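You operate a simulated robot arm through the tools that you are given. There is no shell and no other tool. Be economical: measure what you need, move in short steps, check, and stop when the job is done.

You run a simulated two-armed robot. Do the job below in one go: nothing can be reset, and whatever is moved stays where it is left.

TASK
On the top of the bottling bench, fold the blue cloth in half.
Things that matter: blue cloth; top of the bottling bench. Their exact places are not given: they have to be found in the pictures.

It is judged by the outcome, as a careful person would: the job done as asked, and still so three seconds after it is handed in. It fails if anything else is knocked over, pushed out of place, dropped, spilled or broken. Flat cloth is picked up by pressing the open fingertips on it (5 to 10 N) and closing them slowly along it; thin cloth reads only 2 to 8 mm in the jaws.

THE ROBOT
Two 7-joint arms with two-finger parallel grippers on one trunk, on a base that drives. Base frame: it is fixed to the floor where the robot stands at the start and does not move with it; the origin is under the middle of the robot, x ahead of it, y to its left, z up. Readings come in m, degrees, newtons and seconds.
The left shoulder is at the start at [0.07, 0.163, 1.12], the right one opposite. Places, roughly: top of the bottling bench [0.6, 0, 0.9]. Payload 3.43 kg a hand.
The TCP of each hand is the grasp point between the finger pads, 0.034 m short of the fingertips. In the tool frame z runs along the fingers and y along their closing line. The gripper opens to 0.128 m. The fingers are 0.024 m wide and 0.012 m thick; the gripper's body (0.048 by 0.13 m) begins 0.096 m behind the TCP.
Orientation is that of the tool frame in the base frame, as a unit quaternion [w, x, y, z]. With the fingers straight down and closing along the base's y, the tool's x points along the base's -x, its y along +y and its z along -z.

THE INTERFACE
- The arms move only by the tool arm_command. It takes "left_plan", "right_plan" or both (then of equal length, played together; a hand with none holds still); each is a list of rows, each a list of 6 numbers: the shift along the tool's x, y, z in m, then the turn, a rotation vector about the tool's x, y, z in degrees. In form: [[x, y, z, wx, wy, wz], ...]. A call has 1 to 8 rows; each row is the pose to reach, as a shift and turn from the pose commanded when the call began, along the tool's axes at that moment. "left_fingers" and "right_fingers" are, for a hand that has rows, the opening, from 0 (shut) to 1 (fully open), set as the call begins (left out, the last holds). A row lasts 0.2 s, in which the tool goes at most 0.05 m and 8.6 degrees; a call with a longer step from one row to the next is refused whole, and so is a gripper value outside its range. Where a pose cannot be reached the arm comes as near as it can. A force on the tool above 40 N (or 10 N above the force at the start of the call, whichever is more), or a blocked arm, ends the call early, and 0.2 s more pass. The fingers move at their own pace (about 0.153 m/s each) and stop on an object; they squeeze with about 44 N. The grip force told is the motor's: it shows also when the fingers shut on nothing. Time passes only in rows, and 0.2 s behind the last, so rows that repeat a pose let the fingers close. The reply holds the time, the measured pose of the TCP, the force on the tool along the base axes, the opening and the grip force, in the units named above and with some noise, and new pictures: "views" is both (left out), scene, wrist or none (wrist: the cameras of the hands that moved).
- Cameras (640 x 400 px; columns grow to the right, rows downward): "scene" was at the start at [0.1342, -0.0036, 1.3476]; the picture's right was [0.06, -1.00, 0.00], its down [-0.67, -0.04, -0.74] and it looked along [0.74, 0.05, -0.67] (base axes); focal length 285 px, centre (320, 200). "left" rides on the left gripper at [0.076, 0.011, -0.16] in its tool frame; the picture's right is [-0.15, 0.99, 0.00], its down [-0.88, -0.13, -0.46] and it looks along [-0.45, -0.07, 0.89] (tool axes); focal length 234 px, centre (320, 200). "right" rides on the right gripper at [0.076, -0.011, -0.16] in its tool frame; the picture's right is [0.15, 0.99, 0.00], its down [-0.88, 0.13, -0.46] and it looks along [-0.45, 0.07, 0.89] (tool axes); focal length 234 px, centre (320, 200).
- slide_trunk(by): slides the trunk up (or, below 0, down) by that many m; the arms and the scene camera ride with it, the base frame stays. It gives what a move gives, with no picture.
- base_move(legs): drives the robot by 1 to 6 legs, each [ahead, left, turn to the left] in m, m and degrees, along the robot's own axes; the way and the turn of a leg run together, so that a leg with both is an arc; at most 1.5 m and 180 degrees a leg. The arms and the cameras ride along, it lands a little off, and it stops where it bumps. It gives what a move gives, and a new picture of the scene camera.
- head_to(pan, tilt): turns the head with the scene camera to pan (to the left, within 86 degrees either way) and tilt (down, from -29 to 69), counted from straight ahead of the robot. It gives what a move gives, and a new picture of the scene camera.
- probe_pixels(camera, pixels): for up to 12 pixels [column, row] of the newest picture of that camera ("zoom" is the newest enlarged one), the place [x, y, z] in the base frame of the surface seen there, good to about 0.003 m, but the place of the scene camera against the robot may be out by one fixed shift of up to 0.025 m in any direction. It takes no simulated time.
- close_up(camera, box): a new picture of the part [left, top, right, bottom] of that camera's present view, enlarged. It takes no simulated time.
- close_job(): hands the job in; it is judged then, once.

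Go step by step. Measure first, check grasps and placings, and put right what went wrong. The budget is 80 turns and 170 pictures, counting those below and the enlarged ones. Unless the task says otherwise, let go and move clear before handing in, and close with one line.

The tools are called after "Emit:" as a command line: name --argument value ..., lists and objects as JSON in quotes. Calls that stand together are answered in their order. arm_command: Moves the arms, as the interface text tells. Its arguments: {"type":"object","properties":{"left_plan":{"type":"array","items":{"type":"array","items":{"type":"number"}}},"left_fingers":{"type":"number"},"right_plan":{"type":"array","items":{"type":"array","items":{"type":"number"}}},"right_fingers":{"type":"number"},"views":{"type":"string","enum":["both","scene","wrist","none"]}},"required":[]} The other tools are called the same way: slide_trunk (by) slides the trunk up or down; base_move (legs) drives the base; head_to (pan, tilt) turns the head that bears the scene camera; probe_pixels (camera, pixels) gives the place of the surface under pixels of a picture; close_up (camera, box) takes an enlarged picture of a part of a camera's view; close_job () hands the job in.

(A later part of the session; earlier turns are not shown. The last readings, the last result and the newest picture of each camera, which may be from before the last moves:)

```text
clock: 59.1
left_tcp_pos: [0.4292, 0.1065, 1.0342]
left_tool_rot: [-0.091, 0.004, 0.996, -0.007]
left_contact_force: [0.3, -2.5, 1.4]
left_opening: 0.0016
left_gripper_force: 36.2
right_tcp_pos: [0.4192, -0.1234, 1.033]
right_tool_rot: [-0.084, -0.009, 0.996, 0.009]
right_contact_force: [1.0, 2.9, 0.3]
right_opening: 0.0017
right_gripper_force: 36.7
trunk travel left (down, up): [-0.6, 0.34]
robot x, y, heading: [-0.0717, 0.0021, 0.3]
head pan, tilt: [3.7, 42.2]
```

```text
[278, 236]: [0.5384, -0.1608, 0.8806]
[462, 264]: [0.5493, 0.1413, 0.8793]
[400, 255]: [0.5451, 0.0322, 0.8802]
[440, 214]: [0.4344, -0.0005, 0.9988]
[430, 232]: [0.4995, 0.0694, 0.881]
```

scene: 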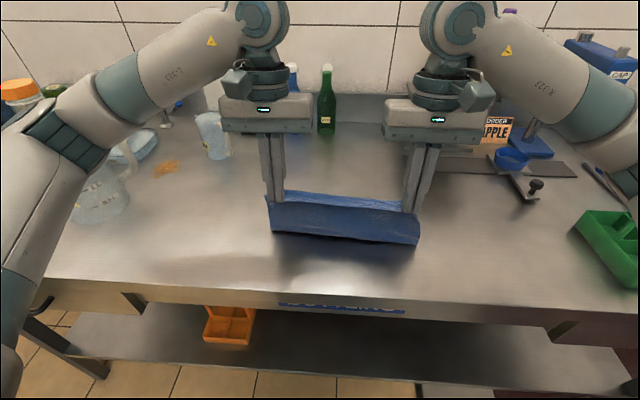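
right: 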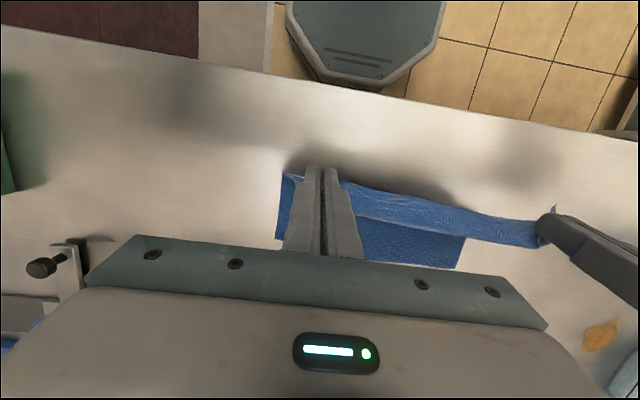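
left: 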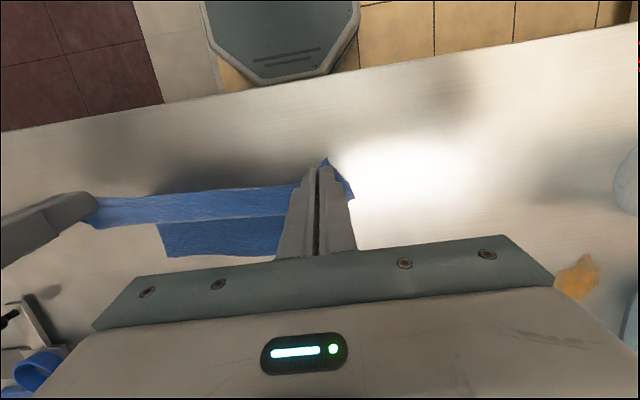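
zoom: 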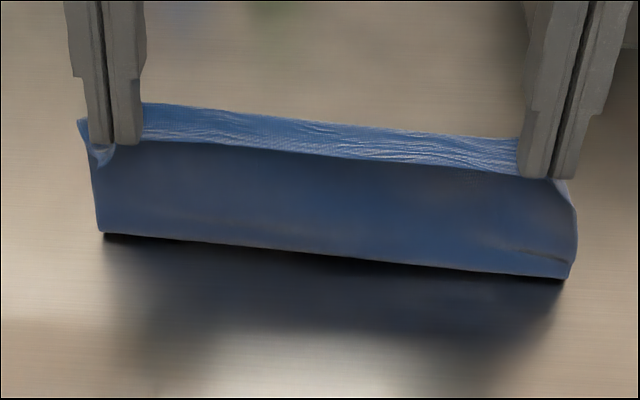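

The profile shows the gripped strip lies horizontal over the full 24 mm finger width, which causes the turned-back flap. The clean fix is to lay the cloth out flat again and re-grip with only about 6 mm of overlap, so I'll lower the hands and back the base off.

Emit:
arm_command --left_plan '[[0.007, 0, 0.018, 0, -3.5, 0], [0.014, 0, 0.036, 0, -7, 0], [0.02, 0, 0.0533, 0, -10.4, 0], [0.02, 0, 0.0533, 0, -10.4, 0]]' --right_plan '[[0.007, 0, 0.018, 0, -3.5, 0], [0.014, 0, 0.036, 0, -7, 0], [0.02, 0, 0.0533, 0, -9.7, 0], [0.02, 0, 0.0533, 0, -9.7, 0]]' --views "none"

Emit:
base_move --legs '[[-0.1, 0, 0]]'

```text
clock: 60.1
left_tcp_pos: [0.3987, 0.1071, 0.9844]
left_tool_rot: [0.0, 0.002, 1.0, -0.007]
left_contact_force: [-0.6, -4.0, 0.6]
left_opening: 0.0013
left_gripper_force: 36.1
right_tcp_pos: [0.3893, -0.1235, 0.9853]
right_tool_rot: [0.002, -0.008, 1.0, 0.011]
right_contact_force: [-0.2, 4.5, -0.6]
right_opening: 0.0022
right_gripper_force: 36.6
trunk travel left (down, up): [-0.6, 0.34]
robot x, y, heading: [-0.0714, 0.0014, -0.1]
head pan, tilt: [3.7, 42.2]
```

```text
clock: 61.3
left_tcp_pos: [0.2994, 0.1052, 0.985]
left_tool_rot: [0.002, 0.003, 1.0, -0.006]
left_contact_force: [-0.4, -6.1, 0.0]
left_opening: 0.0015
left_gripper_force: 36.6
right_tcp_pos: [0.2905, -0.1239, 0.9854]
right_tool_rot: [0.002, -0.007, 1.0, 0.01]
right_contact_force: [0.9, 4.7, -0.2]
right_opening: 0.0018
right_gripper_force: 36.6
trunk travel left (down, up): [-0.6, 0.34]
robot x, y, heading: [-0.1685, 0.0004, 0.3]
head pan, tilt: [3.7, 42.2]
```

scene: 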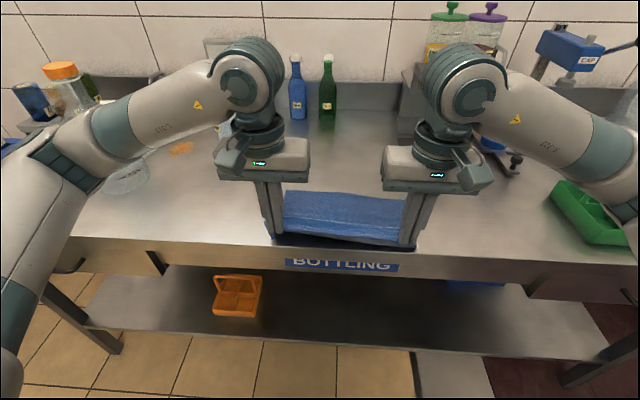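

I'll check the bench's front edge against where the near cloth edge will land.

Emit:
probe_pixels --camera "scene" --pixels '[[200, 235], [200, 240], [440, 250], [290, 193], [340, 196], [403, 200], [340, 215]]'

```text
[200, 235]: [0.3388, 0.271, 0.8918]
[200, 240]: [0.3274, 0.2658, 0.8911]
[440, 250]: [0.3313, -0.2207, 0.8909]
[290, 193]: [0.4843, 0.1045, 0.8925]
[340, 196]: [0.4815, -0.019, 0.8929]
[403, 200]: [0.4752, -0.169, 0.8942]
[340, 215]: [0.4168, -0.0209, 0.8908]
```

The cloth got dragged back (far edge now ≈0.48) and the bench's front edge is at x≈0.325, so there's no room to lay it out here. I'll lift the whole cloth clear while moving forward, then lay it down afresh with the far edge touching first.

Emit:
arm_command --left_plan '[[-0.018, 0, -0.02, 0, 0, 0], [-0.036, 0, -0.045, 0, 0, 0], [-0.056, 0, -0.075, 0, 0, 0], [-0.078, 0, -0.105, 0, 0, 0], [-0.1, 0, -0.135, 0, 0, 0], [-0.122, 0, -0.165, 0, 0, 0], [-0.144, 0, -0.195, 0, 0, 0], [-0.165, 0, -0.222, 0, 0, 0]]' --right_plan '[[-0.018, 0, -0.02, 0, 0, 0], [-0.036, 0, -0.045, 0, 0, 0], [-0.056, 0, -0.075, 0, 0, 0], [-0.078, 0, -0.105, 0, 0, 0], [-0.1, 0, -0.135, 0, 0, 0], [-0.122, 0, -0.165, 0, 0, 0], [-0.144, 0, -0.195, 0, 0, 0], [-0.165, 0, -0.222, 0, 0, 0]]' --views "scene"

```text
clock: 63.1
left_tcp_pos: [0.4645, 0.1077, 1.207]
left_tool_rot: [0.001, 0.004, 1.0, -0.007]
left_contact_force: [0.6, -10.4, 1.1]
left_opening: 0.0016
left_gripper_force: 35.8
right_tcp_pos: [0.4564, -0.1258, 1.2069]
right_tool_rot: [0.002, -0.006, 1.0, 0.01]
right_contact_force: [0.8, 10.8, 0.6]
right_opening: 0.0024
right_gripper_force: 36.6
trunk travel left (down, up): [-0.6, 0.34]
robot x, y, heading: [-0.168, 0.0015, -0.1]
head pan, tilt: [3.7, 42.2]
```

scene: 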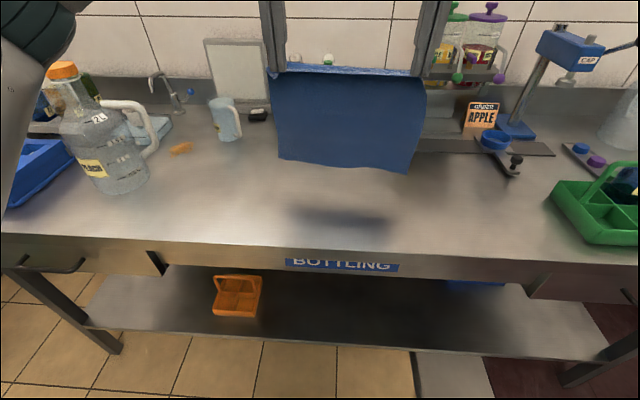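

The cloth hangs free and clear of the bench. I'll carry it forward about 0.14 m and lower until the far edge just touches near x≈0.6.

Emit:
arm_command --left_plan '[[-0.025, -0.002, 0, 0, 0, 0], [-0.055, -0.002, 0, 0, 0, 0], [-0.085, -0.002, 0, 0, 0, 0], [-0.115, -0.002, 0, 0, 0, 0], [-0.135, -0.002, 0.015, 0, 0, 0], [-0.14, -0.002, 0.035, 0, 0, 0], [-0.14, -0.002, 0.055, 0, 0, 0]]' --right_plan '[[-0.025, 0.002, 0, 0, 0, 0], [-0.055, 0.002, 0, 0, 0, 0], [-0.085, 0.002, 0, 0, 0, 0], [-0.115, 0.002, 0, 0, 0, 0], [-0.135, 0.002, 0.015, 0, 0, 0], [-0.14, 0.002, 0.035, 0, 0, 0], [-0.14, 0.002, 0.055, 0, 0, 0]]' --views "scene"

```text
clock: 64.7
left_tcp_pos: [0.6072, 0.1043, 1.1518]
left_tool_rot: [0.001, 0.003, 1.0, -0.007]
left_contact_force: [-0.5, -0.8, -0.3]
left_opening: 0.0017
left_gripper_force: 36.8
left hand out of reach, approached as far as the arm can: row 5, 6
right_tcp_pos: [0.5959, -0.1219, 1.1523]
right_tool_rot: [0.001, -0.006, 1.0, 0.01]
right_contact_force: [0.2, 0.2, -0.1]
right_opening: 0.0023
right_gripper_force: 36.5
trunk travel left (down, up): [-0.6, 0.34]
robot x, y, heading: [-0.1713, -0.0014, -0.1]
head pan, tilt: [3.7, 42.2]
```

scene: 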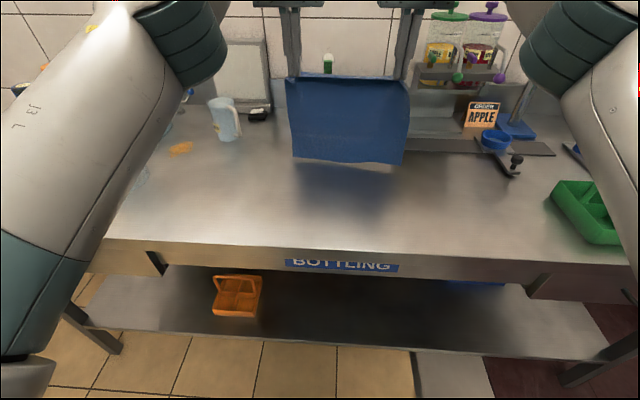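

The far edge is just above the table. I'll lay the cloth down by moving the hands back toward the robot while lowering along an arc.

Emit:
arm_command --left_plan '[[0, 0, 0.012, 0, 0, 0], [0.025, 0, 0.022, 0, 0, 0], [0.05, 0, 0.032, 0, 0, 0], [0.075, 0, 0.045, 0, 0, 0], [0.1, 0, 0.06, 0, 0, 0], [0.125, 0, 0.08, 0, 0, 0], [0.148, 0, 0.103, 0, 0, 0], [0.168, 0, 0.128, 0, 0, 0]]' --right_plan '[[0, 0, 0.012, 0, 0, 0], [0.025, 0, 0.022, 0, 0, 0], [0.05, 0, 0.032, 0, 0, 0], [0.075, 0, 0.045, 0, 0, 0], [0.1, 0, 0.06, 0, 0, 0], [0.125, 0, 0.08, 0, 0, 0], [0.148, 0, 0.103, 0, 0, 0], [0.168, 0, 0.128, 0, 0, 0]]' --views "scene"

```text
clock: 66.5
left_tcp_pos: [0.4374, 0.1022, 1.0236]
left_tool_rot: [0.0, 0.001, 1.0, -0.007]
left_contact_force: [1.0, -0.9, 0.0]
left_opening: 0.0014
left_gripper_force: 36.3
right_tcp_pos: [0.4271, -0.1226, 1.0221]
right_tool_rot: [0.002, -0.006, 1.0, 0.009]
right_contact_force: [1.4, 0.1, -0.1]
right_opening: 0.0021
right_gripper_force: 36.9
trunk travel left (down, up): [-0.6, 0.34]
robot x, y, heading: [-0.1704, 0.002, 0.1]
head pan, tilt: [3.7, 42.2]
```

scene: 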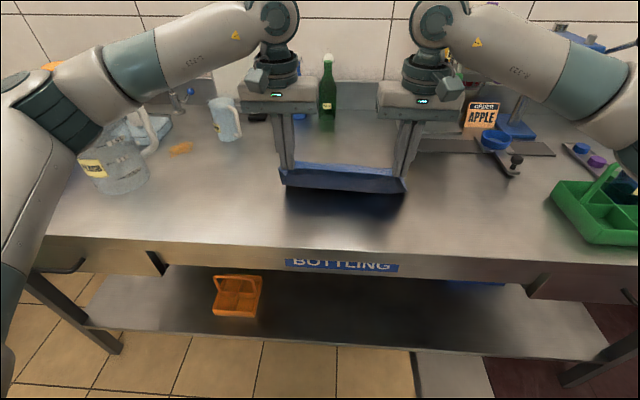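

I'll finish laying it down: back and down to about 6 mm above the table.

Emit:
arm_command --left_plan '[[0.015, 0, 0.025, 0, 0, 0], [0.028, 0, 0.05, 0, 0, 0], [0.038, 0, 0.072, 0, 0, 0], [0.047, 0, 0.09, 0, 0, 0], [0.053, 0, 0.103, 0, 0, 0], [0.053, 0, 0.103, 0, 0, 0]]' --right_plan '[[0.015, 0, 0.025, 0, 0, 0], [0.028, 0, 0.05, 0, 0, 0], [0.038, 0, 0.072, 0, 0, 0], [0.047, 0, 0.09, 0, 0, 0], [0.053, 0, 0.102, 0, 0, 0], [0.053, 0, 0.102, 0, 0, 0]]'

```text
clock: 67.9
left_tcp_pos: [0.3848, 0.102, 0.9215]
left_tool_rot: [0.001, 0.003, 1.0, -0.007]
left_contact_force: [0.6, -0.4, -0.6]
left_opening: 0.0017
left_gripper_force: 36.5
right_tcp_pos: [0.3738, -0.1212, 0.9204]
right_tool_rot: [0.002, -0.006, 1.0, 0.009]
right_contact_force: [0.1, -1.2, 0.6]
right_opening: 0.0021
right_gripper_force: 36.5
trunk travel left (down, up): [-0.6, 0.34]
robot x, y, heading: [-0.1693, 0.0004, 0.1]
head pan, tilt: [3.7, 42.2]
```

scene: 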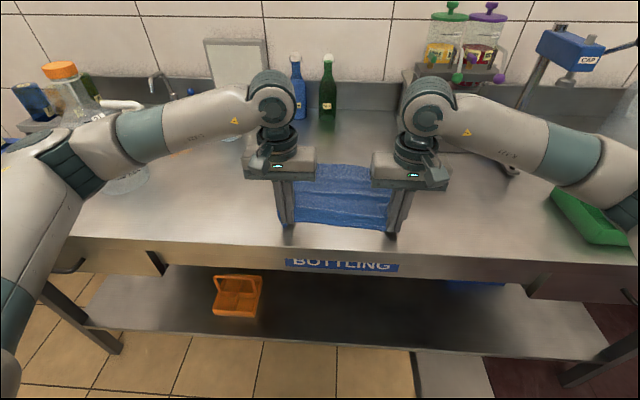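
right: 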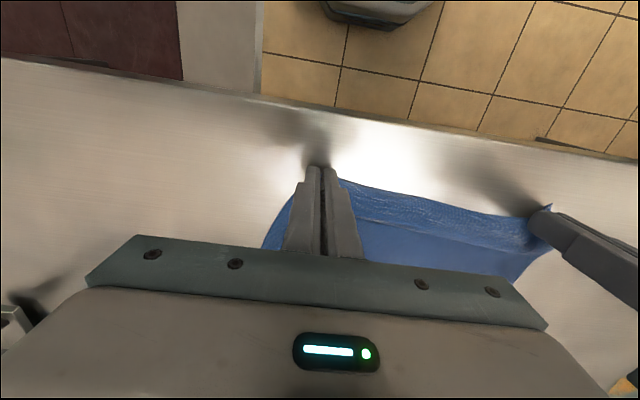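
left: 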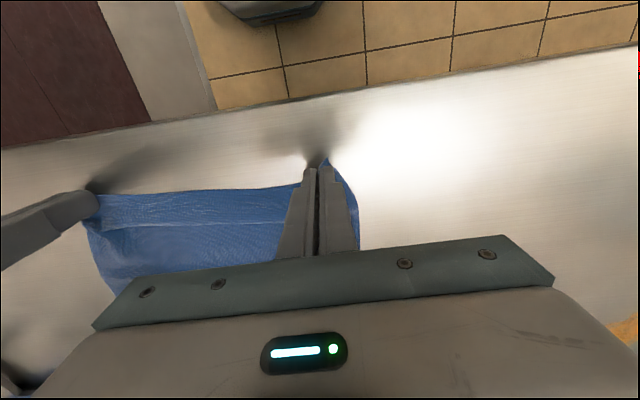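

Laid out, with mild waves. I'll pull back 1.5 cm to flatten it, lower, release and lift off.

Emit:
arm_command --left_plan '[[0.008, 0.001, 0, 0, 0, 0], [0.015, 0.002, 0.002, 0, 0, 0], [0.015, 0.002, 0.005, 0, 0, 0], [0.015, 0.002, 0.005, 0, 0, 0]]' --right_plan '[[0.008, -0.001, 0, 0, 0, 0], [0.015, -0.002, 0.002, 0, 0, 0], [0.015, -0.002, 0.004, 0, 0, 0], [0.015, -0.002, 0.004, 0, 0, 0]]' --views "none"

Emit:
arm_command --left_plan '[[0, 0, 0, 0, 0, 0], [0, 0, 0, 0, 0, 0], [0, 0, -0.03, 0, 0, 0], [0, 0, -0.065, 0, 0, 0], [-0.03, 0.02, -0.1, 0, 0, 0], [-0.065, 0.035, -0.125, 0, 0, 0], [-0.1, 0.05, -0.14, 0, 0, 0]]' --right_plan '[[0, 0, 0, 0, 0, 0], [0, 0, 0, 0, 0, 0], [0, 0, -0.03, 0, 0, 0], [0, 0, -0.065, 0, 0, 0], [-0.03, -0.02, -0.1, 0, 0, 0], [-0.065, -0.035, -0.125, 0, 0, 0], [-0.1, -0.05, -0.14, 0, 0, 0]]' --left_fingers 0.3 --right_fingers 0.3 --views "wrist"

Emit:
close_up --camera "scene" --box '[240, 140, 440, 260]'

```text
clock: 68.9
left_tcp_pos: [0.3683, 0.1037, 0.9154]
left_tool_rot: [0.001, 0.003, 1.0, -0.006]
left_contact_force: [-0.3, -0.8, -0.8]
left_opening: 0.0015
left_gripper_force: 36.3
right_tcp_pos: [0.3597, -0.1224, 0.9171]
right_tool_rot: [0.002, -0.006, 1.0, 0.009]
right_contact_force: [0.5, -0.1, 0.9]
right_opening: 0.002
right_gripper_force: 36.7
trunk travel left (down, up): [-0.6, 0.34]
robot x, y, heading: [-0.1699, -0.0011, 0.2]
head pan, tilt: [3.7, 42.2]
```

```text
refused: row 5 steps farther than a row can; nothing moved
```

```text
3.20 times, centred on (340, 200) of scene
```

zoom: 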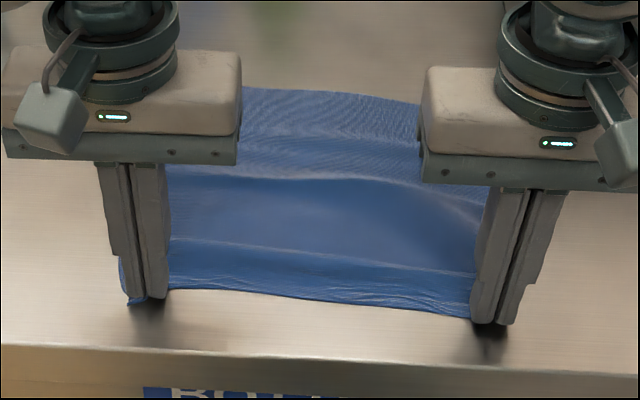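

One row was too long, so nothing moved; a mild wave remains mid-cloth. I'll release and lift with smaller steps.

Emit:
arm_command --left_plan '[[0, 0, 0, 0, 0, 0], [0, 0, 0, 0, 0, 0], [0, 0, -0.03, 0, 0, 0], [0, 0, -0.065, 0, 0, 0], [-0.025, 0.01, -0.095, 0, 0, 0], [-0.055, 0.02, -0.12, 0, 0, 0], [-0.085, 0.03, -0.14, 0, 0, 0]]' --right_plan '[[0, 0, 0, 0, 0, 0], [0, 0, 0, 0, 0, 0], [0, 0, -0.03, 0, 0, 0], [0, 0, -0.065, 0, 0, 0], [-0.025, -0.01, -0.095, 0, 0, 0], [-0.055, -0.02, -0.12, 0, 0, 0], [-0.085, -0.03, -0.14, 0, 0, 0]]' --left_fingers 0.3 --right_fingers 0.3 --views "wrist"

Emit:
close_up --camera "scene" --box '[240, 140, 440, 260]'

```text
clock: 70.5
left_tcp_pos: [0.4563, 0.1352, 1.0538]
left_tool_rot: [-0.001, 0.004, 1.0, -0.007]
left_contact_force: [-0.3, -0.3, 0.3]
left_opening: 0.0386
left_gripper_force: 0.1
right_tcp_pos: [0.4465, -0.1532, 1.0566]
right_tool_rot: [0.001, -0.006, 1.0, 0.01]
right_contact_force: [0.0, -0.3, 0.2]
right_opening: 0.0386
right_gripper_force: 0.3
trunk travel left (down, up): [-0.6, 0.34]
robot x, y, heading: [-0.1697, -0.0027, 0.1]
head pan, tilt: [3.7, 42.2]
```

right: 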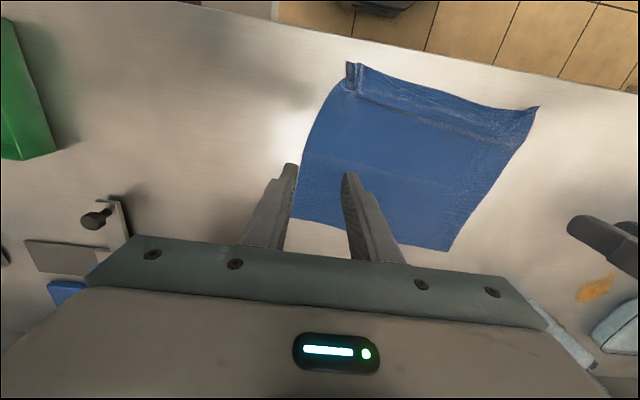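
left: 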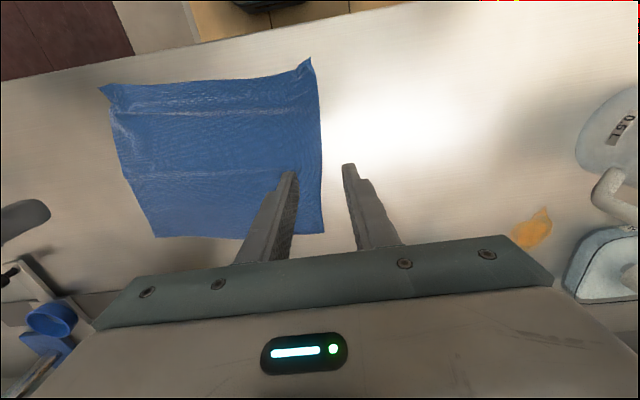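

```text
3.20 times, centred on (340, 200) of scene
```

zoom: 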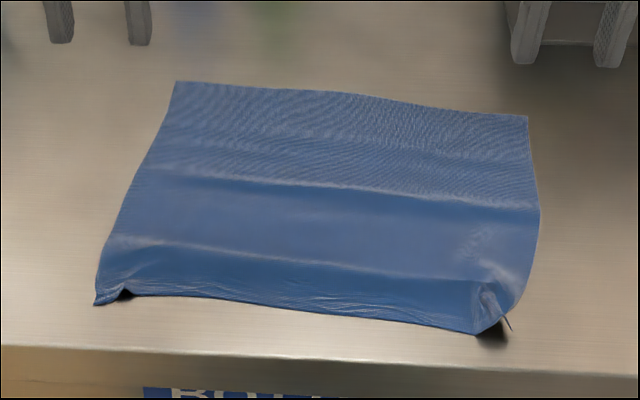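

The cloth is laid out flat again (right view corners (347,65), (538,108), (450,248), (293,217)). Folding the clean far edge toward the robot is better: the hands can tilt with fingers pointing away, the arm's natural direction, so the edge won't turn back. I'll measure it.

Emit:
probe_pixels --camera "right" --pixels '[[348, 68], [535, 110], [449, 246], [296, 215], [440, 85], [402, 233], [300, 160]]'

Emit:
probe_pixels --camera "left" --pixels '[[308, 62], [103, 89], [158, 234], [320, 230], [230, 235], [200, 85], [200, 112], [200, 175]]'

```text
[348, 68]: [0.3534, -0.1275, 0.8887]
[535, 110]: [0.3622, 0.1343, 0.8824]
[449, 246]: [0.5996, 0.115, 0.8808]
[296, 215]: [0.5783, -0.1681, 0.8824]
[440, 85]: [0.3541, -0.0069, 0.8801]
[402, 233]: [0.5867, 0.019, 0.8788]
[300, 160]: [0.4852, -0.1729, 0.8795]
```

```text
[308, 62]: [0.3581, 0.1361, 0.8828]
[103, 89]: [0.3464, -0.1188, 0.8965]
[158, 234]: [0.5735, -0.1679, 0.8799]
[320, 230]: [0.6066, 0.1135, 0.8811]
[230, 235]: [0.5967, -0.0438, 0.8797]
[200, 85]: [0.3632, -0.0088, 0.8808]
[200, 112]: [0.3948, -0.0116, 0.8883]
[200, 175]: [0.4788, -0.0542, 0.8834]
```

Corners: near left (0.360, 0.136), near right (0.352, -0.125), far left (0.603, 0.114), far right (0.577, -0.168). I'll place the hands over the far corners with only about 7 mm of edge under the fingers.

Emit:
arm_command --left_plan '[[-0.04, -0.015, 0, 0, 0, 0], [-0.08, -0.03, 0.005, 0, 0, 0], [-0.12, -0.045, 0.02, 0, 0, 0], [-0.147, -0.051, 0.05, 0, 0, 0], [-0.149, -0.051, 0.09, 0, 0, 0], [-0.149, -0.051, 0.12, 0, 0, 0], [-0.149, -0.051, 0.13, 0, 0, 0], [-0.149, -0.051, 0.13, 0, 0, 0]]' --right_plan '[[-0.04, 0.005, 0, 0, 0, 0], [-0.08, 0.01, 0.005, 0, 0, 0], [-0.115, 0.015, 0.02, 0, 0, 0], [-0.137, 0.015, 0.05, 0, 0, 0], [-0.1385, 0.015, 0.09, 0, 0, 0], [-0.1385, 0.015, 0.12, 0, 0, 0], [-0.1385, 0.015, 0.1325, 0, 0, 0], [-0.1385, 0.015, 0.1325, 0, 0, 0]]' --left_fingers 0.25 --right_fingers 0.25 --views "none"

Emit:
close_up --camera "right" --box '[230, 60, 430, 260]'

Emit:
close_up --camera "left" --box '[220, 60, 420, 260]'

```text
clock: 72.3
left_tcp_pos: [0.6041, 0.0822, 0.9248]
left_tool_rot: [0.001, 0.003, 1.0, -0.007]
left_contact_force: [0.1, 0.1, -0.3]
left_opening: 0.032
left_gripper_force: 0.1
right_tcp_pos: [0.583, -0.1348, 0.9243]
right_tool_rot: [0.002, -0.006, 1.0, 0.01]
right_contact_force: [0.2, -0.9, 0.3]
right_opening: 0.0321
right_gripper_force: 0.1
trunk travel left (down, up): [-0.6, 0.34]
robot x, y, heading: [-0.172, 0.0008, 0.2]
head pan, tilt: [3.7, 42.2]
```

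```text
2.00 times, centred on (330, 160) of right
```

zoom: 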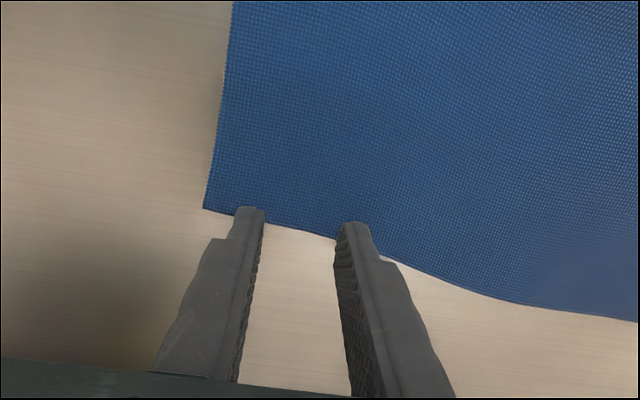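

```text
2.00 times, centred on (320, 160) of left
```

zoom: 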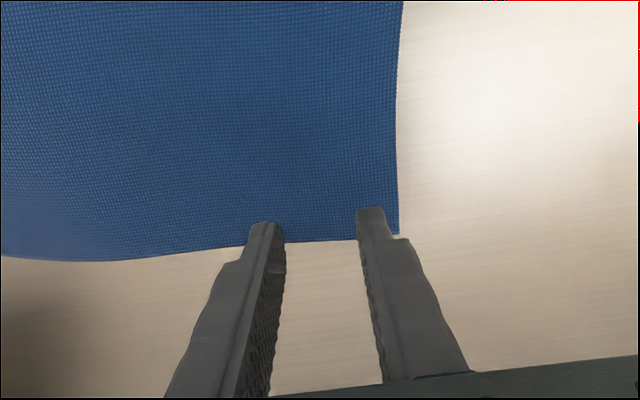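

Only the outermost few millimetres of the far edge are under the fingers. I'll shift the right hand 5 mm toward the cloth and the left 2 mm, then press and close step by step.

Emit:
arm_command --left_plan '[[0.002, 0, 0.005, 0, 0, 0], [0.002, 0, 0.009, 0, 0, 0], [0.002, 0, 0.011, 0, 0, 0]]' --right_plan '[[0.005, 0, 0.005, 0, 0, 0], [0.005, 0, 0.0085, 0, 0, 0], [0.005, 0, 0.0105, 0, 0, 0]]' --views "none"

Emit:
arm_command --left_plan '[[0, 0, 0, 0, 0, 0], [0, 0, 0, 0, 0, 0]]' --right_plan '[[0, 0, 0, 0, 0, 0], [0, 0, 0, 0, 0, 0]]' --left_fingers 0.18 --right_fingers 0.18 --views "wrist"

```text
clock: 73.1
left_tcp_pos: [0.6018, 0.0816, 0.916]
left_tool_rot: [0.0, 0.003, 1.0, -0.008]
left_contact_force: [0.6, -0.3, 2.6]
left_opening: 0.032
left_gripper_force: 0.0
right_tcp_pos: [0.5782, -0.1333, 0.9151]
right_tool_rot: [0.003, -0.006, 1.0, 0.01]
right_contact_force: [0.2, -1.5, 6.1]
right_opening: 0.0322
right_gripper_force: 0.1
trunk travel left (down, up): [-0.6, 0.34]
robot x, y, heading: [-0.1721, -0.0021, 0.6]
head pan, tilt: [3.7, 42.2]
```

```text
clock: 73.7
left_tcp_pos: [0.6009, 0.0803, 0.9152]
left_tool_rot: [0.001, 0.003, 1.0, -0.007]
left_contact_force: [0.1, -0.1, 1.8]
left_opening: 0.023
left_gripper_force: 0.1
right_tcp_pos: [0.5779, -0.134, 0.9163]
right_tool_rot: [0.003, -0.007, 1.0, 0.01]
right_contact_force: [1.6, -1.4, 8.2]
right_opening: 0.0237
right_gripper_force: 0.6
trunk travel left (down, up): [-0.6, 0.34]
robot x, y, heading: [-0.1658, 0.0012, -0.1]
head pan, tilt: [3.7, 42.2]
```

right: 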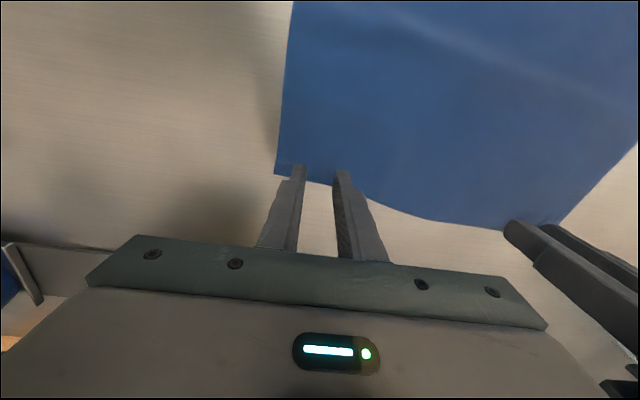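
left: 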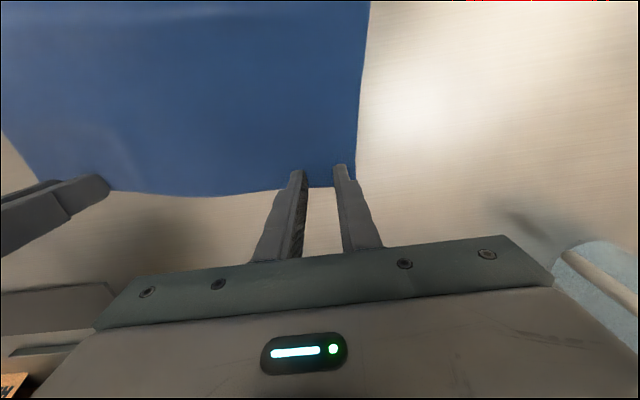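

Light contact (2–8 N). I'll add a little pressure on the left and keep closing.

Emit:
arm_command --left_plan '[[0, 0, 0.0015, 0, 0, 0], [0, 0, 0.002, 0, 0, 0]]' --right_plan '[[0, 0, 0.0003, 0, 0, 0], [0, 0, 0.0003, 0, 0, 0]]' --left_fingers 0.12 --right_fingers 0.12 --views "none"

Emit:
arm_command --left_plan '[[0, 0, 0, 0, 0, 0], [0, 0, 0, 0, 0, 0]]' --right_plan '[[0, 0, 0, 0, 0, 0], [0, 0, 0, 0, 0, 0]]' --left_fingers 0.06 --right_fingers 0.06 --views "none"

Emit:
close_up --camera "right" --box '[260, 100, 400, 240]'

Emit:
close_up --camera "left" --box '[250, 100, 390, 240]'

```text
clock: 74.3
left_tcp_pos: [0.6006, 0.0811, 0.9161]
left_tool_rot: [0.002, 0.003, 1.0, -0.008]
left_contact_force: [1.6, -0.8, 8.1]
left_opening: 0.0146
left_gripper_force: 0.1
right_tcp_pos: [0.5763, -0.1338, 0.9159]
right_tool_rot: [0.002, -0.007, 1.0, 0.008]
right_contact_force: [2.2, 2.4, 8.6]
right_opening: 0.0144
right_gripper_force: 0.0
trunk travel left (down, up): [-0.6, 0.34]
robot x, y, heading: [-0.1677, -0.0014, 0.4]
head pan, tilt: [3.7, 42.2]
```

```text
clock: 74.9
left_tcp_pos: [0.6003, 0.0802, 0.916]
left_tool_rot: [0.002, 0.003, 1.0, -0.007]
left_contact_force: [1.3, -1.1, 10.4]
left_opening: 0.0069
left_gripper_force: 0.1
right_tcp_pos: [0.5767, -0.1338, 0.9135]
right_tool_rot: [0.002, -0.006, 1.0, 0.009]
right_contact_force: [1.1, 2.4, 7.0]
right_opening: 0.0065
right_gripper_force: 0.1
trunk travel left (down, up): [-0.6, 0.34]
robot x, y, heading: [-0.1712, 0.0004, 0.3]
head pan, tilt: [3.7, 42.2]
```

```text
2.86 times, centred on (330, 170) of right
```

zoom: 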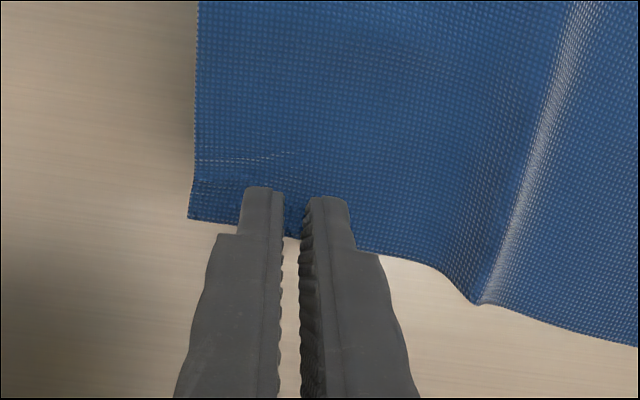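

```text
2.86 times, centred on (320, 170) of left
```

zoom: 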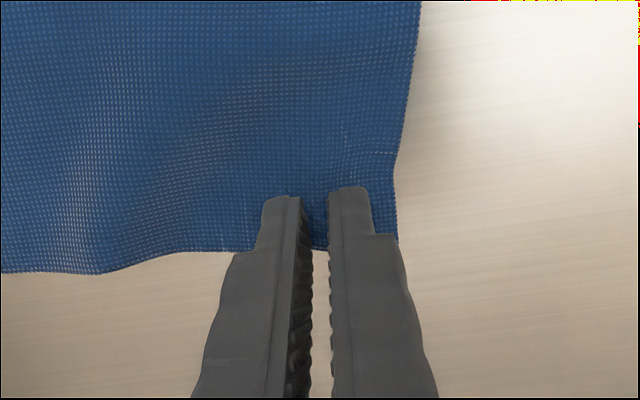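

A small gather is forming between the fingers on both sides. I'll close fully and lift 3 cm to verify.

Emit:
arm_command --left_plan '[[0, 0, 0, 0, 0, 0], [0, 0, 0, 0, 0, 0], [0, 0, 0, 0, 0, 0], [0, 0, -0.012, 0, 0, 0], [0, 0, -0.024, 0, 0, 0], [0, 0, -0.036, 0, 0, 0]]' --right_plan '[[0, 0, 0, 0, 0, 0], [0, 0, 0, 0, 0, 0], [0, 0, 0, 0, 0, 0], [0, 0, -0.012, 0, 0, 0], [0, 0, -0.024, 0, 0, 0], [0, 0, -0.036, 0, 0, 0]]' --left_fingers 0 --right_fingers 0 --views "wrist"

```text
clock: 76.3
left_tcp_pos: [0.6004, 0.0823, 0.9497]
left_tool_rot: [0.0, 0.002, 1.0, -0.007]
left_contact_force: [0.2, 0.4, 0.0]
left_opening: 0.0
left_gripper_force: 32.9
right_tcp_pos: [0.5778, -0.1345, 0.9492]
right_tool_rot: [0.0, -0.006, 1.0, 0.01]
right_contact_force: [-0.5, -0.1, -0.1]
right_opening: 0.0001
right_gripper_force: 32.5
trunk travel left (down, up): [-0.6, 0.34]
robot x, y, heading: [-0.1679, -0.0011, 0.1]
head pan, tilt: [3.7, 42.2]
```

right: 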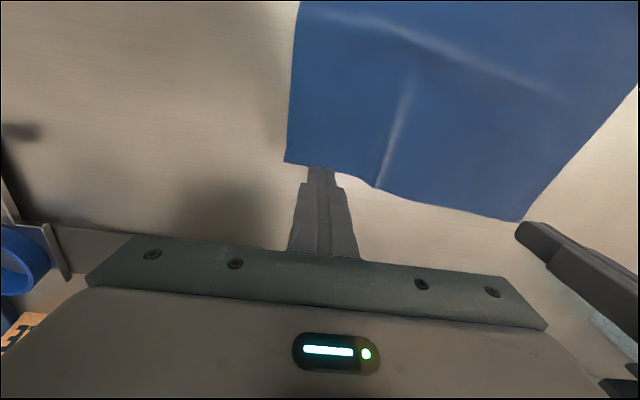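
left: 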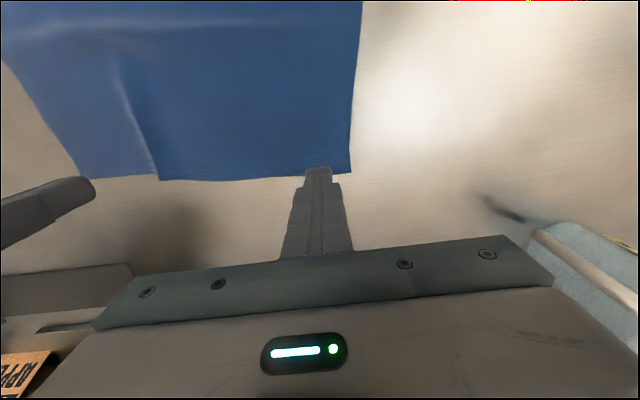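

Both jaws shut on nothing because the overlap was too small. The big tilt available in this direction allows about 14 mm, so I'll probe the edge and retry.

Emit:
probe_pixels --camera "right" --pixels '[[288, 160], [300, 163], [350, 178], [440, 202]]'

Emit:
probe_pixels --camera "left" --pixels '[[349, 170], [290, 176], [220, 179], [355, 90]]'

```text
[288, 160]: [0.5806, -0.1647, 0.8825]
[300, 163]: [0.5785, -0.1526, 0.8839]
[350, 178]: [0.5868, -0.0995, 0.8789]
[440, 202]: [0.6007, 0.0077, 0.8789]
```

```text
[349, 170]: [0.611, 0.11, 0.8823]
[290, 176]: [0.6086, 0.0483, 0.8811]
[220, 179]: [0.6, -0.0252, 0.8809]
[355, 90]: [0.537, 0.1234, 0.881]
```

The overlap was actually adequate; the press was just too light and the opening too narrow. I'll retry with a wider opening and about 12 N, closing in small steps.

Emit:
arm_command --left_plan '[[-0.003, -0.009, 0.01, 0, 0, 0], [-0.003, -0.009, 0.025, 0, 0, 0], [-0.003, -0.009, 0.034, 0, 0, 0], [-0.003, -0.009, 0.0368, 0, 0, 0]]' --right_plan '[[0.001, 0.0065, 0.01, 0, 0, 0], [0.001, 0.0065, 0.025, 0, 0, 0], [0.001, 0.0065, 0.034, 0, 0, 0], [0.001, 0.0065, 0.0363, 0, 0, 0]]' --left_fingers 0.35 --right_fingers 0.35 --views "none"

Emit:
arm_command --left_plan '[[0, 0, 0, 0, 0, 0], [0, 0, 0, 0, 0, 0]]' --right_plan '[[0, 0, 0, 0, 0, 0], [0, 0, 0, 0, 0, 0]]' --left_fingers 0.28 --right_fingers 0.28 --views "none"

Emit:
arm_command --left_plan '[[0, 0, 0, 0, 0, 0], [0, 0, 0, 0, 0, 0]]' --right_plan '[[0, 0, 0, 0, 0, 0], [0, 0, 0, 0, 0, 0]]' --left_fingers 0.2 --right_fingers 0.2 --views "wrist"

```text
clock: 77.3
left_tcp_pos: [0.6048, 0.0734, 0.9159]
left_tool_rot: [0.002, 0.002, 1.0, -0.008]
left_contact_force: [2.4, 0.8, 10.9]
left_opening: 0.045
left_gripper_force: 0.2
right_tcp_pos: [0.5764, -0.127, 0.915]
right_tool_rot: [0.002, -0.007, 1.0, 0.01]
right_contact_force: [-0.2, -0.6, 0.0]
right_opening: 0.045
right_gripper_force: 0.1
trunk travel left (down, up): [-0.6, 0.34]
robot x, y, heading: [-0.1691, 0.0009, 0.3]
head pan, tilt: [3.7, 42.2]
```

```text
clock: 77.9
left_tcp_pos: [0.6036, 0.0722, 0.9155]
left_tool_rot: [0.002, 0.004, 1.0, -0.007]
left_contact_force: [2.3, -2.4, 15.7]
left_opening: 0.0348
left_gripper_force: 0.0
right_tcp_pos: [0.576, -0.1286, 0.9162]
right_tool_rot: [0.001, -0.006, 1.0, 0.01]
right_contact_force: [0.2, 0.1, -0.6]
right_opening: 0.0357
right_gripper_force: 0.0
trunk travel left (down, up): [-0.6, 0.34]
robot x, y, heading: [-0.1729, 0.0003, 0.1]
head pan, tilt: [3.7, 42.2]
```

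```text
clock: 78.5
left_tcp_pos: [0.603, 0.0727, 0.9143]
left_tool_rot: [0.003, 0.003, 1.0, -0.006]
left_contact_force: [2.8, -0.6, 18.4]
left_opening: 0.0249
left_gripper_force: 0.1
right_tcp_pos: [0.5764, -0.1275, 0.9173]
right_tool_rot: [0.003, -0.005, 1.0, 0.009]
right_contact_force: [0.0, 0.1, 0.3]
right_opening: 0.0257
right_gripper_force: 0.0
trunk travel left (down, up): [-0.6, 0.34]
robot x, y, heading: [-0.1696, 0.0008, -0.0]
head pan, tilt: [3.7, 42.2]
```

right: 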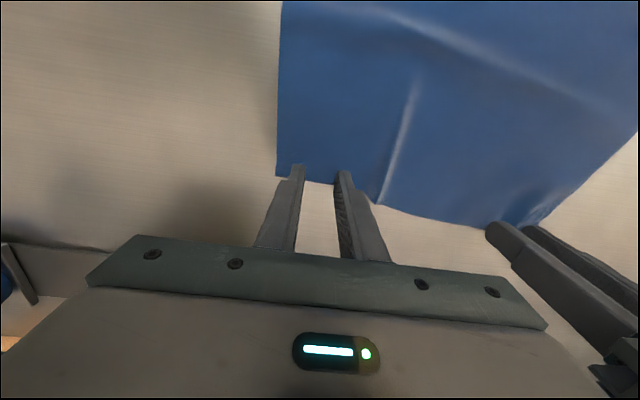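
left: 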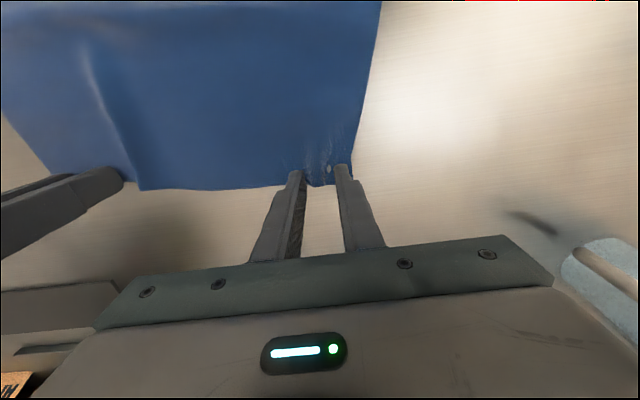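

The left side is gathering well, but the right had no pressure. I'll continue closing the left while reopening the right, moving it 7 mm further onto the cloth and pressing.

Emit:
arm_command --left_plan '[[0, 0, -0.0006, 0, 0, 0], [0, 0, -0.0006, 0, 0, 0], [0, 0, -0.0006, 0, 0, 0], [0, 0, -0.0006, 0, 0, 0]]' --right_plan '[[0.004, 0, -0.004, 0, 0, 0], [0.007, 0, -0.002, 0, 0, 0], [0.007, 0, 0.003, 0, 0, 0], [0.007, 0, 0.0045, 0, 0, 0]]' --left_fingers 0.13 --right_fingers 0.35 --views "none"

Emit:
arm_command --left_plan '[[0, 0, 0, 0, 0, 0], [0, 0, 0, 0, 0, 0]]' --right_plan '[[0, 0, 0, 0, 0, 0], [0, 0, 0, 0, 0, 0]]' --left_fingers 0.06 --right_fingers 0.28 --views "none"

Emit:
arm_command --left_plan '[[0, 0, 0, 0, 0, 0], [0, 0, 0, 0, 0, 0]]' --right_plan '[[0, 0, 0, 0, 0, 0], [0, 0, 0, 0, 0, 0]]' --left_fingers 0 --right_fingers 0.2 --views "none"

Emit:
close_up --camera "right" --box '[260, 100, 400, 240]'

```text
clock: 79.5
left_tcp_pos: [0.601, 0.0734, 0.9149]
left_tool_rot: [0.002, 0.002, 1.0, -0.007]
left_contact_force: [0.2, -0.7, 4.0]
left_opening: 0.0162
left_gripper_force: 0.0
right_tcp_pos: [0.5694, -0.1287, 0.9148]
right_tool_rot: [0.006, -0.006, 1.0, 0.009]
right_contact_force: [2.0, -1.9, 27.4]
right_opening: 0.0461
right_gripper_force: 1.2
trunk travel left (down, up): [-0.6, 0.34]
robot x, y, heading: [-0.1748, 0.0003, 0.4]
head pan, tilt: [3.7, 42.2]
```

```text
clock: 80.1
left_tcp_pos: [0.601, 0.0735, 0.9163]
left_tool_rot: [0.002, 0.002, 1.0, -0.007]
left_contact_force: [0.0, 0.5, -0.7]
left_opening: 0.008
left_gripper_force: 0.2
right_tcp_pos: [0.5679, -0.1266, 0.9132]
right_tool_rot: [0.005, -0.007, 1.0, 0.009]
right_contact_force: [4.8, 0.6, 37.1]
right_opening: 0.0348
right_gripper_force: 0.0
trunk travel left (down, up): [-0.6, 0.34]
robot x, y, heading: [-0.1712, -0.0, 0.2]
head pan, tilt: [3.7, 42.2]
```

```text
clock: 80.7
left_tcp_pos: [0.6017, 0.0733, 0.9164]
left_tool_rot: [0.003, 0.002, 1.0, -0.007]
left_contact_force: [0.4, -0.3, 0.6]
left_opening: 0.0019
left_gripper_force: 36.3
right_tcp_pos: [0.5677, -0.1266, 0.9161]
right_tool_rot: [0.005, -0.006, 1.0, 0.009]
right_contact_force: [3.5, -1.0, 37.7]
right_opening: 0.0257
right_gripper_force: 0.1
trunk travel left (down, up): [-0.6, 0.34]
robot x, y, heading: [-0.1675, -0.001, 0.2]
head pan, tilt: [3.7, 42.2]
```

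```text
2.86 times, centred on (330, 170) of right
```

zoom: 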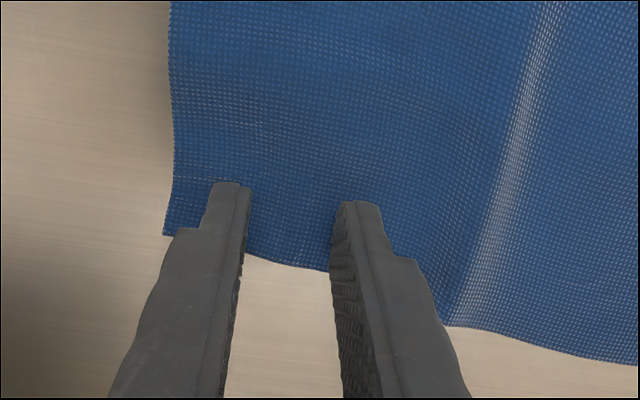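

The left is gripped (1.9 mm). The right overlap is good but its press is 37 N, so I'll ease about 3 mm and close it in steps.

Emit:
arm_command --right_plan '[[0, 0, -0.0028, 0, 0, 0], [0, 0, -0.0028, 0, 0, 0]]' --right_fingers 0.15 --views "none"

Emit:
arm_command --right_plan '[[0, 0, 0, 0, 0, 0], [0, 0, 0, 0, 0, 0]]' --right_fingers 0.08 --views "none"

Emit:
arm_command --right_plan '[[0, 0, 0, 0, 0, 0], [0, 0, 0, 0, 0, 0], [0, 0, 0, 0, 0, 0]]' --right_fingers 0 --views "none"

Emit:
arm_command --left_plan '[[0, 0, -0.012, 0, 0, 0], [0, 0, -0.024, 0, 0, 0], [0, 0, -0.036, 0, 0, 0]]' --right_plan '[[0, 0, -0.012, 0, 0, 0], [0, 0, -0.024, 0, 0, 0], [0, 0, -0.036, 0, 0, 0]]' --views "scene"

```text
clock: 81.3
left_tcp_pos: [0.602, 0.0742, 0.9166]
left_tool_rot: [0.003, 0.003, 1.0, -0.008]
left_contact_force: [0.6, -0.1, 3.1]
left_opening: 0.0019
left_gripper_force: 36.5
right_tcp_pos: [0.5683, -0.1251, 0.9155]
right_tool_rot: [0.002, -0.006, 1.0, 0.01]
right_contact_force: [0.6, 2.0, 25.3]
right_opening: 0.0179
right_gripper_force: 0.0
trunk travel left (down, up): [-0.6, 0.34]
robot x, y, heading: [-0.1696, -0.0032, -0.1]
head pan, tilt: [3.7, 42.2]
```

```text
clock: 81.9
left_tcp_pos: [0.6028, 0.0728, 0.9156]
left_tool_rot: [0.002, 0.003, 1.0, -0.006]
left_contact_force: [-0.4, -0.4, 2.3]
left_opening: 0.0015
left_gripper_force: 36.1
right_tcp_pos: [0.5693, -0.1272, 0.9138]
right_tool_rot: [0.003, -0.006, 1.0, 0.01]
right_contact_force: [0.6, 0.6, 25.2]
right_opening: 0.0097
right_gripper_force: 0.0
trunk travel left (down, up): [-0.6, 0.34]
robot x, y, heading: [-0.1696, 0.0008, -0.2]
head pan, tilt: [3.7, 42.2]
```

```text
clock: 82.7
left_tcp_pos: [0.6019, 0.0723, 0.9154]
left_tool_rot: [0.002, 0.003, 1.0, -0.007]
left_contact_force: [0.3, -0.5, 1.8]
left_opening: 0.0017
left_gripper_force: 36.9
right_tcp_pos: [0.5679, -0.1283, 0.9154]
right_tool_rot: [0.003, -0.006, 1.0, 0.009]
right_contact_force: [0.8, -4.5, 24.0]
right_opening: 0.002
right_gripper_force: 36.9
trunk travel left (down, up): [-0.6, 0.34]
robot x, y, heading: [-0.1737, 0.0023, 0.1]
head pan, tilt: [3.7, 42.2]
```

```text
clock: 83.5
left_tcp_pos: [0.6049, 0.0741, 0.9492]
left_tool_rot: [0.0, 0.002, 1.0, -0.006]
left_contact_force: [-0.6, -0.8, -0.2]
left_opening: 0.0016
left_gripper_force: 36.4
right_tcp_pos: [0.5694, -0.1275, 0.948]
right_tool_rot: [0.002, -0.006, 1.0, 0.008]
right_contact_force: [0.2, 1.0, 0.0]
right_opening: 0.0016
right_gripper_force: 36.1
trunk travel left (down, up): [-0.6, 0.34]
robot x, y, heading: [-0.1707, -0.0015, 0.1]
head pan, tilt: [3.7, 42.2]
```

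scene: 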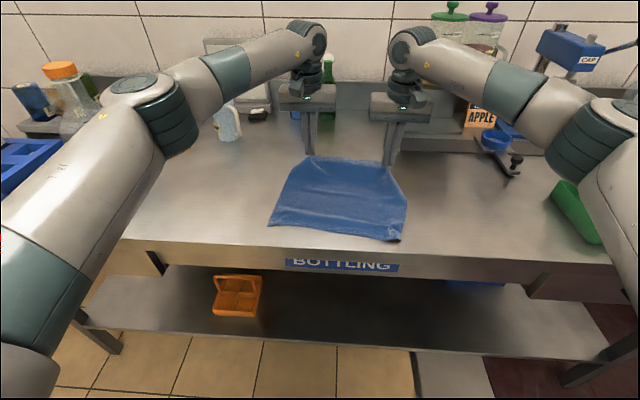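

Both far corners are gripped now (1.6 mm each) and lifting. I'll carry the edge up and toward the robot in a taut arc about a fold line at x≈0.47–0.48, tilting so the fingers point away.

Emit:
arm_command --left_plan '[[0.01, 0.003, -0.015, 0, 0, 0], [0.02, 0.005, -0.03, 0, 0, 0], [0.038, 0.007, -0.046, 0, -5, 0], [0.056, 0.01, -0.0593, 0, -10, 0], [0.076, 0.012, -0.068, 0, -15, 0], [0.0965, 0.014, -0.0748, 0, -20, 0], [0.117, 0.016, -0.0755, 0, -26, 0], [0.138, 0.018, -0.0746, 0, -32, 0]]' --right_plan '[[0.008, -0.002, -0.015, 0, 0, 0], [0.0165, -0.002, -0.03, 0, 0, 0], [0.032, 0, -0.046, 0, -5, 0], [0.0475, 0.002, -0.0593, 0, -10, 0], [0.065, 0.004, -0.068, 0, -15, 0], [0.082, 0.006, -0.0748, 0, -20, 0], [0.1, 0.008, -0.0755, 0, -26, 0], [0.117, 0.01, -0.0746, 0, -32, 0]]' --views "scene"

Emit:
close_up --camera "scene" --box '[240, 140, 440, 260]'

```text
clock: 85.3
left_tcp_pos: [0.4661, 0.0942, 1.0251]
left_tool_rot: [0.279, 0.001, 0.96, -0.009]
left_contact_force: [-0.8, -21.4, 0.7]
left_opening: 0.002
left_gripper_force: 36.9
right_tcp_pos: [0.4535, -0.1196, 1.0241]
right_tool_rot: [0.278, -0.004, 0.96, 0.012]
right_contact_force: [1.0, 20.8, -0.6]
right_opening: 0.0016
right_gripper_force: 36.1
trunk travel left (down, up): [-0.6, 0.34]
robot x, y, heading: [-0.172, -0.0023, 0.1]
head pan, tilt: [3.7, 42.2]
```

scene: 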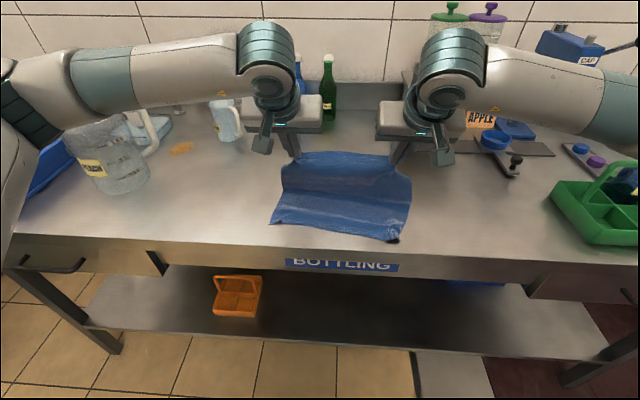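

```text
3.20 times, centred on (340, 200) of scene
```

zoom: 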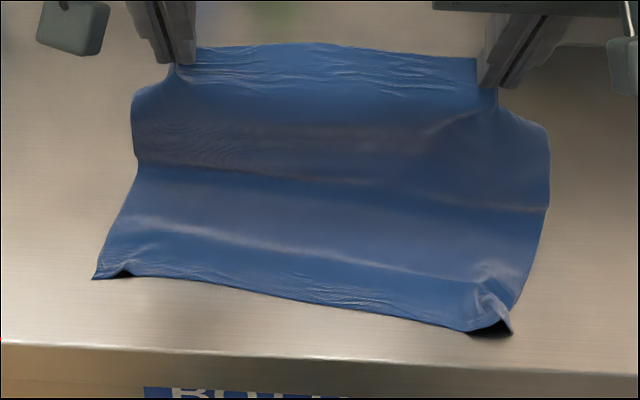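

The sheet stands over the fold line, but sideways pull is 21 N, so I'll ease the hands together. I'll lower and move them back a little, then drive the base back 6 cm to keep the arms comfortable.

Emit:
arm_command --left_plan '[[0.005, -0.005, 0.001, 0, -2, 0], [0.022, -0.004, 0.006, 0, -4, 0], [0.039, -0.003, 0.012, 0, -6, 0], [0.0555, -0.002, 0.0172, 0, -8, 0]]' --right_plan '[[0.005, 0.005, 0.001, 0, -2, 0], [0.022, 0.006, 0.006, 0, -4, 0], [0.039, 0.007, 0.012, 0, -6, 0], [0.0555, 0.008, 0.0172, 0, -8, 0]]' --views "none"

Emit:
base_move --legs '[[-0.06, 0, 0]]'

Emit:
close_up --camera "scene" --box '[240, 140, 440, 260]'

```text
clock: 86.3
left_tcp_pos: [0.4278, 0.0916, 0.9793]
left_tool_rot: [0.343, 0.0, 0.939, -0.008]
left_contact_force: [0.6, -4.3, 0.6]
left_opening: 0.0017
left_gripper_force: 35.9
right_tcp_pos: [0.415, -0.1133, 0.9794]
right_tool_rot: [0.344, -0.002, 0.939, 0.01]
right_contact_force: [-0.3, 4.0, 0.1]
right_opening: 0.0019
right_gripper_force: 37.4
trunk travel left (down, up): [-0.6, 0.34]
robot x, y, heading: [-0.1721, 0.0023, 0.1]
head pan, tilt: [3.7, 42.2]
```

```text
clock: 87.3
left_tcp_pos: [0.3695, 0.0921, 0.9791]
left_tool_rot: [0.343, 0.0, 0.939, -0.007]
left_contact_force: [-0.3, -3.3, 0.3]
left_opening: 0.0021
left_gripper_force: 37.3
right_tcp_pos: [0.3558, -0.1113, 0.9804]
right_tool_rot: [0.344, -0.002, 0.939, 0.011]
right_contact_force: [0.0, 3.2, 0.4]
right_opening: 0.0016
right_gripper_force: 36.4
trunk travel left (down, up): [-0.6, 0.34]
robot x, y, heading: [-0.229, -0.0035, 0.2]
head pan, tilt: [3.7, 42.2]
```

scene: 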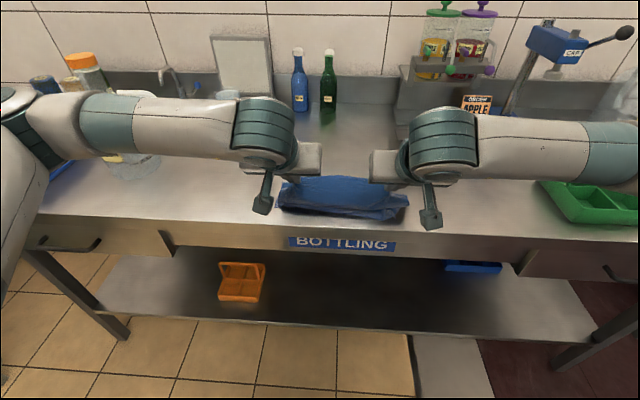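

```text
3.20 times, centred on (340, 200) of scene
```

zoom: 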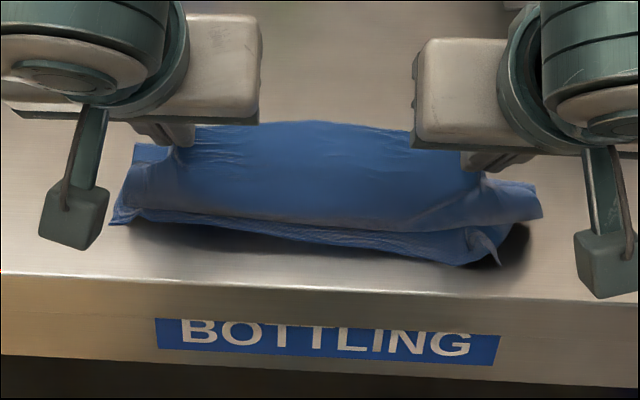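

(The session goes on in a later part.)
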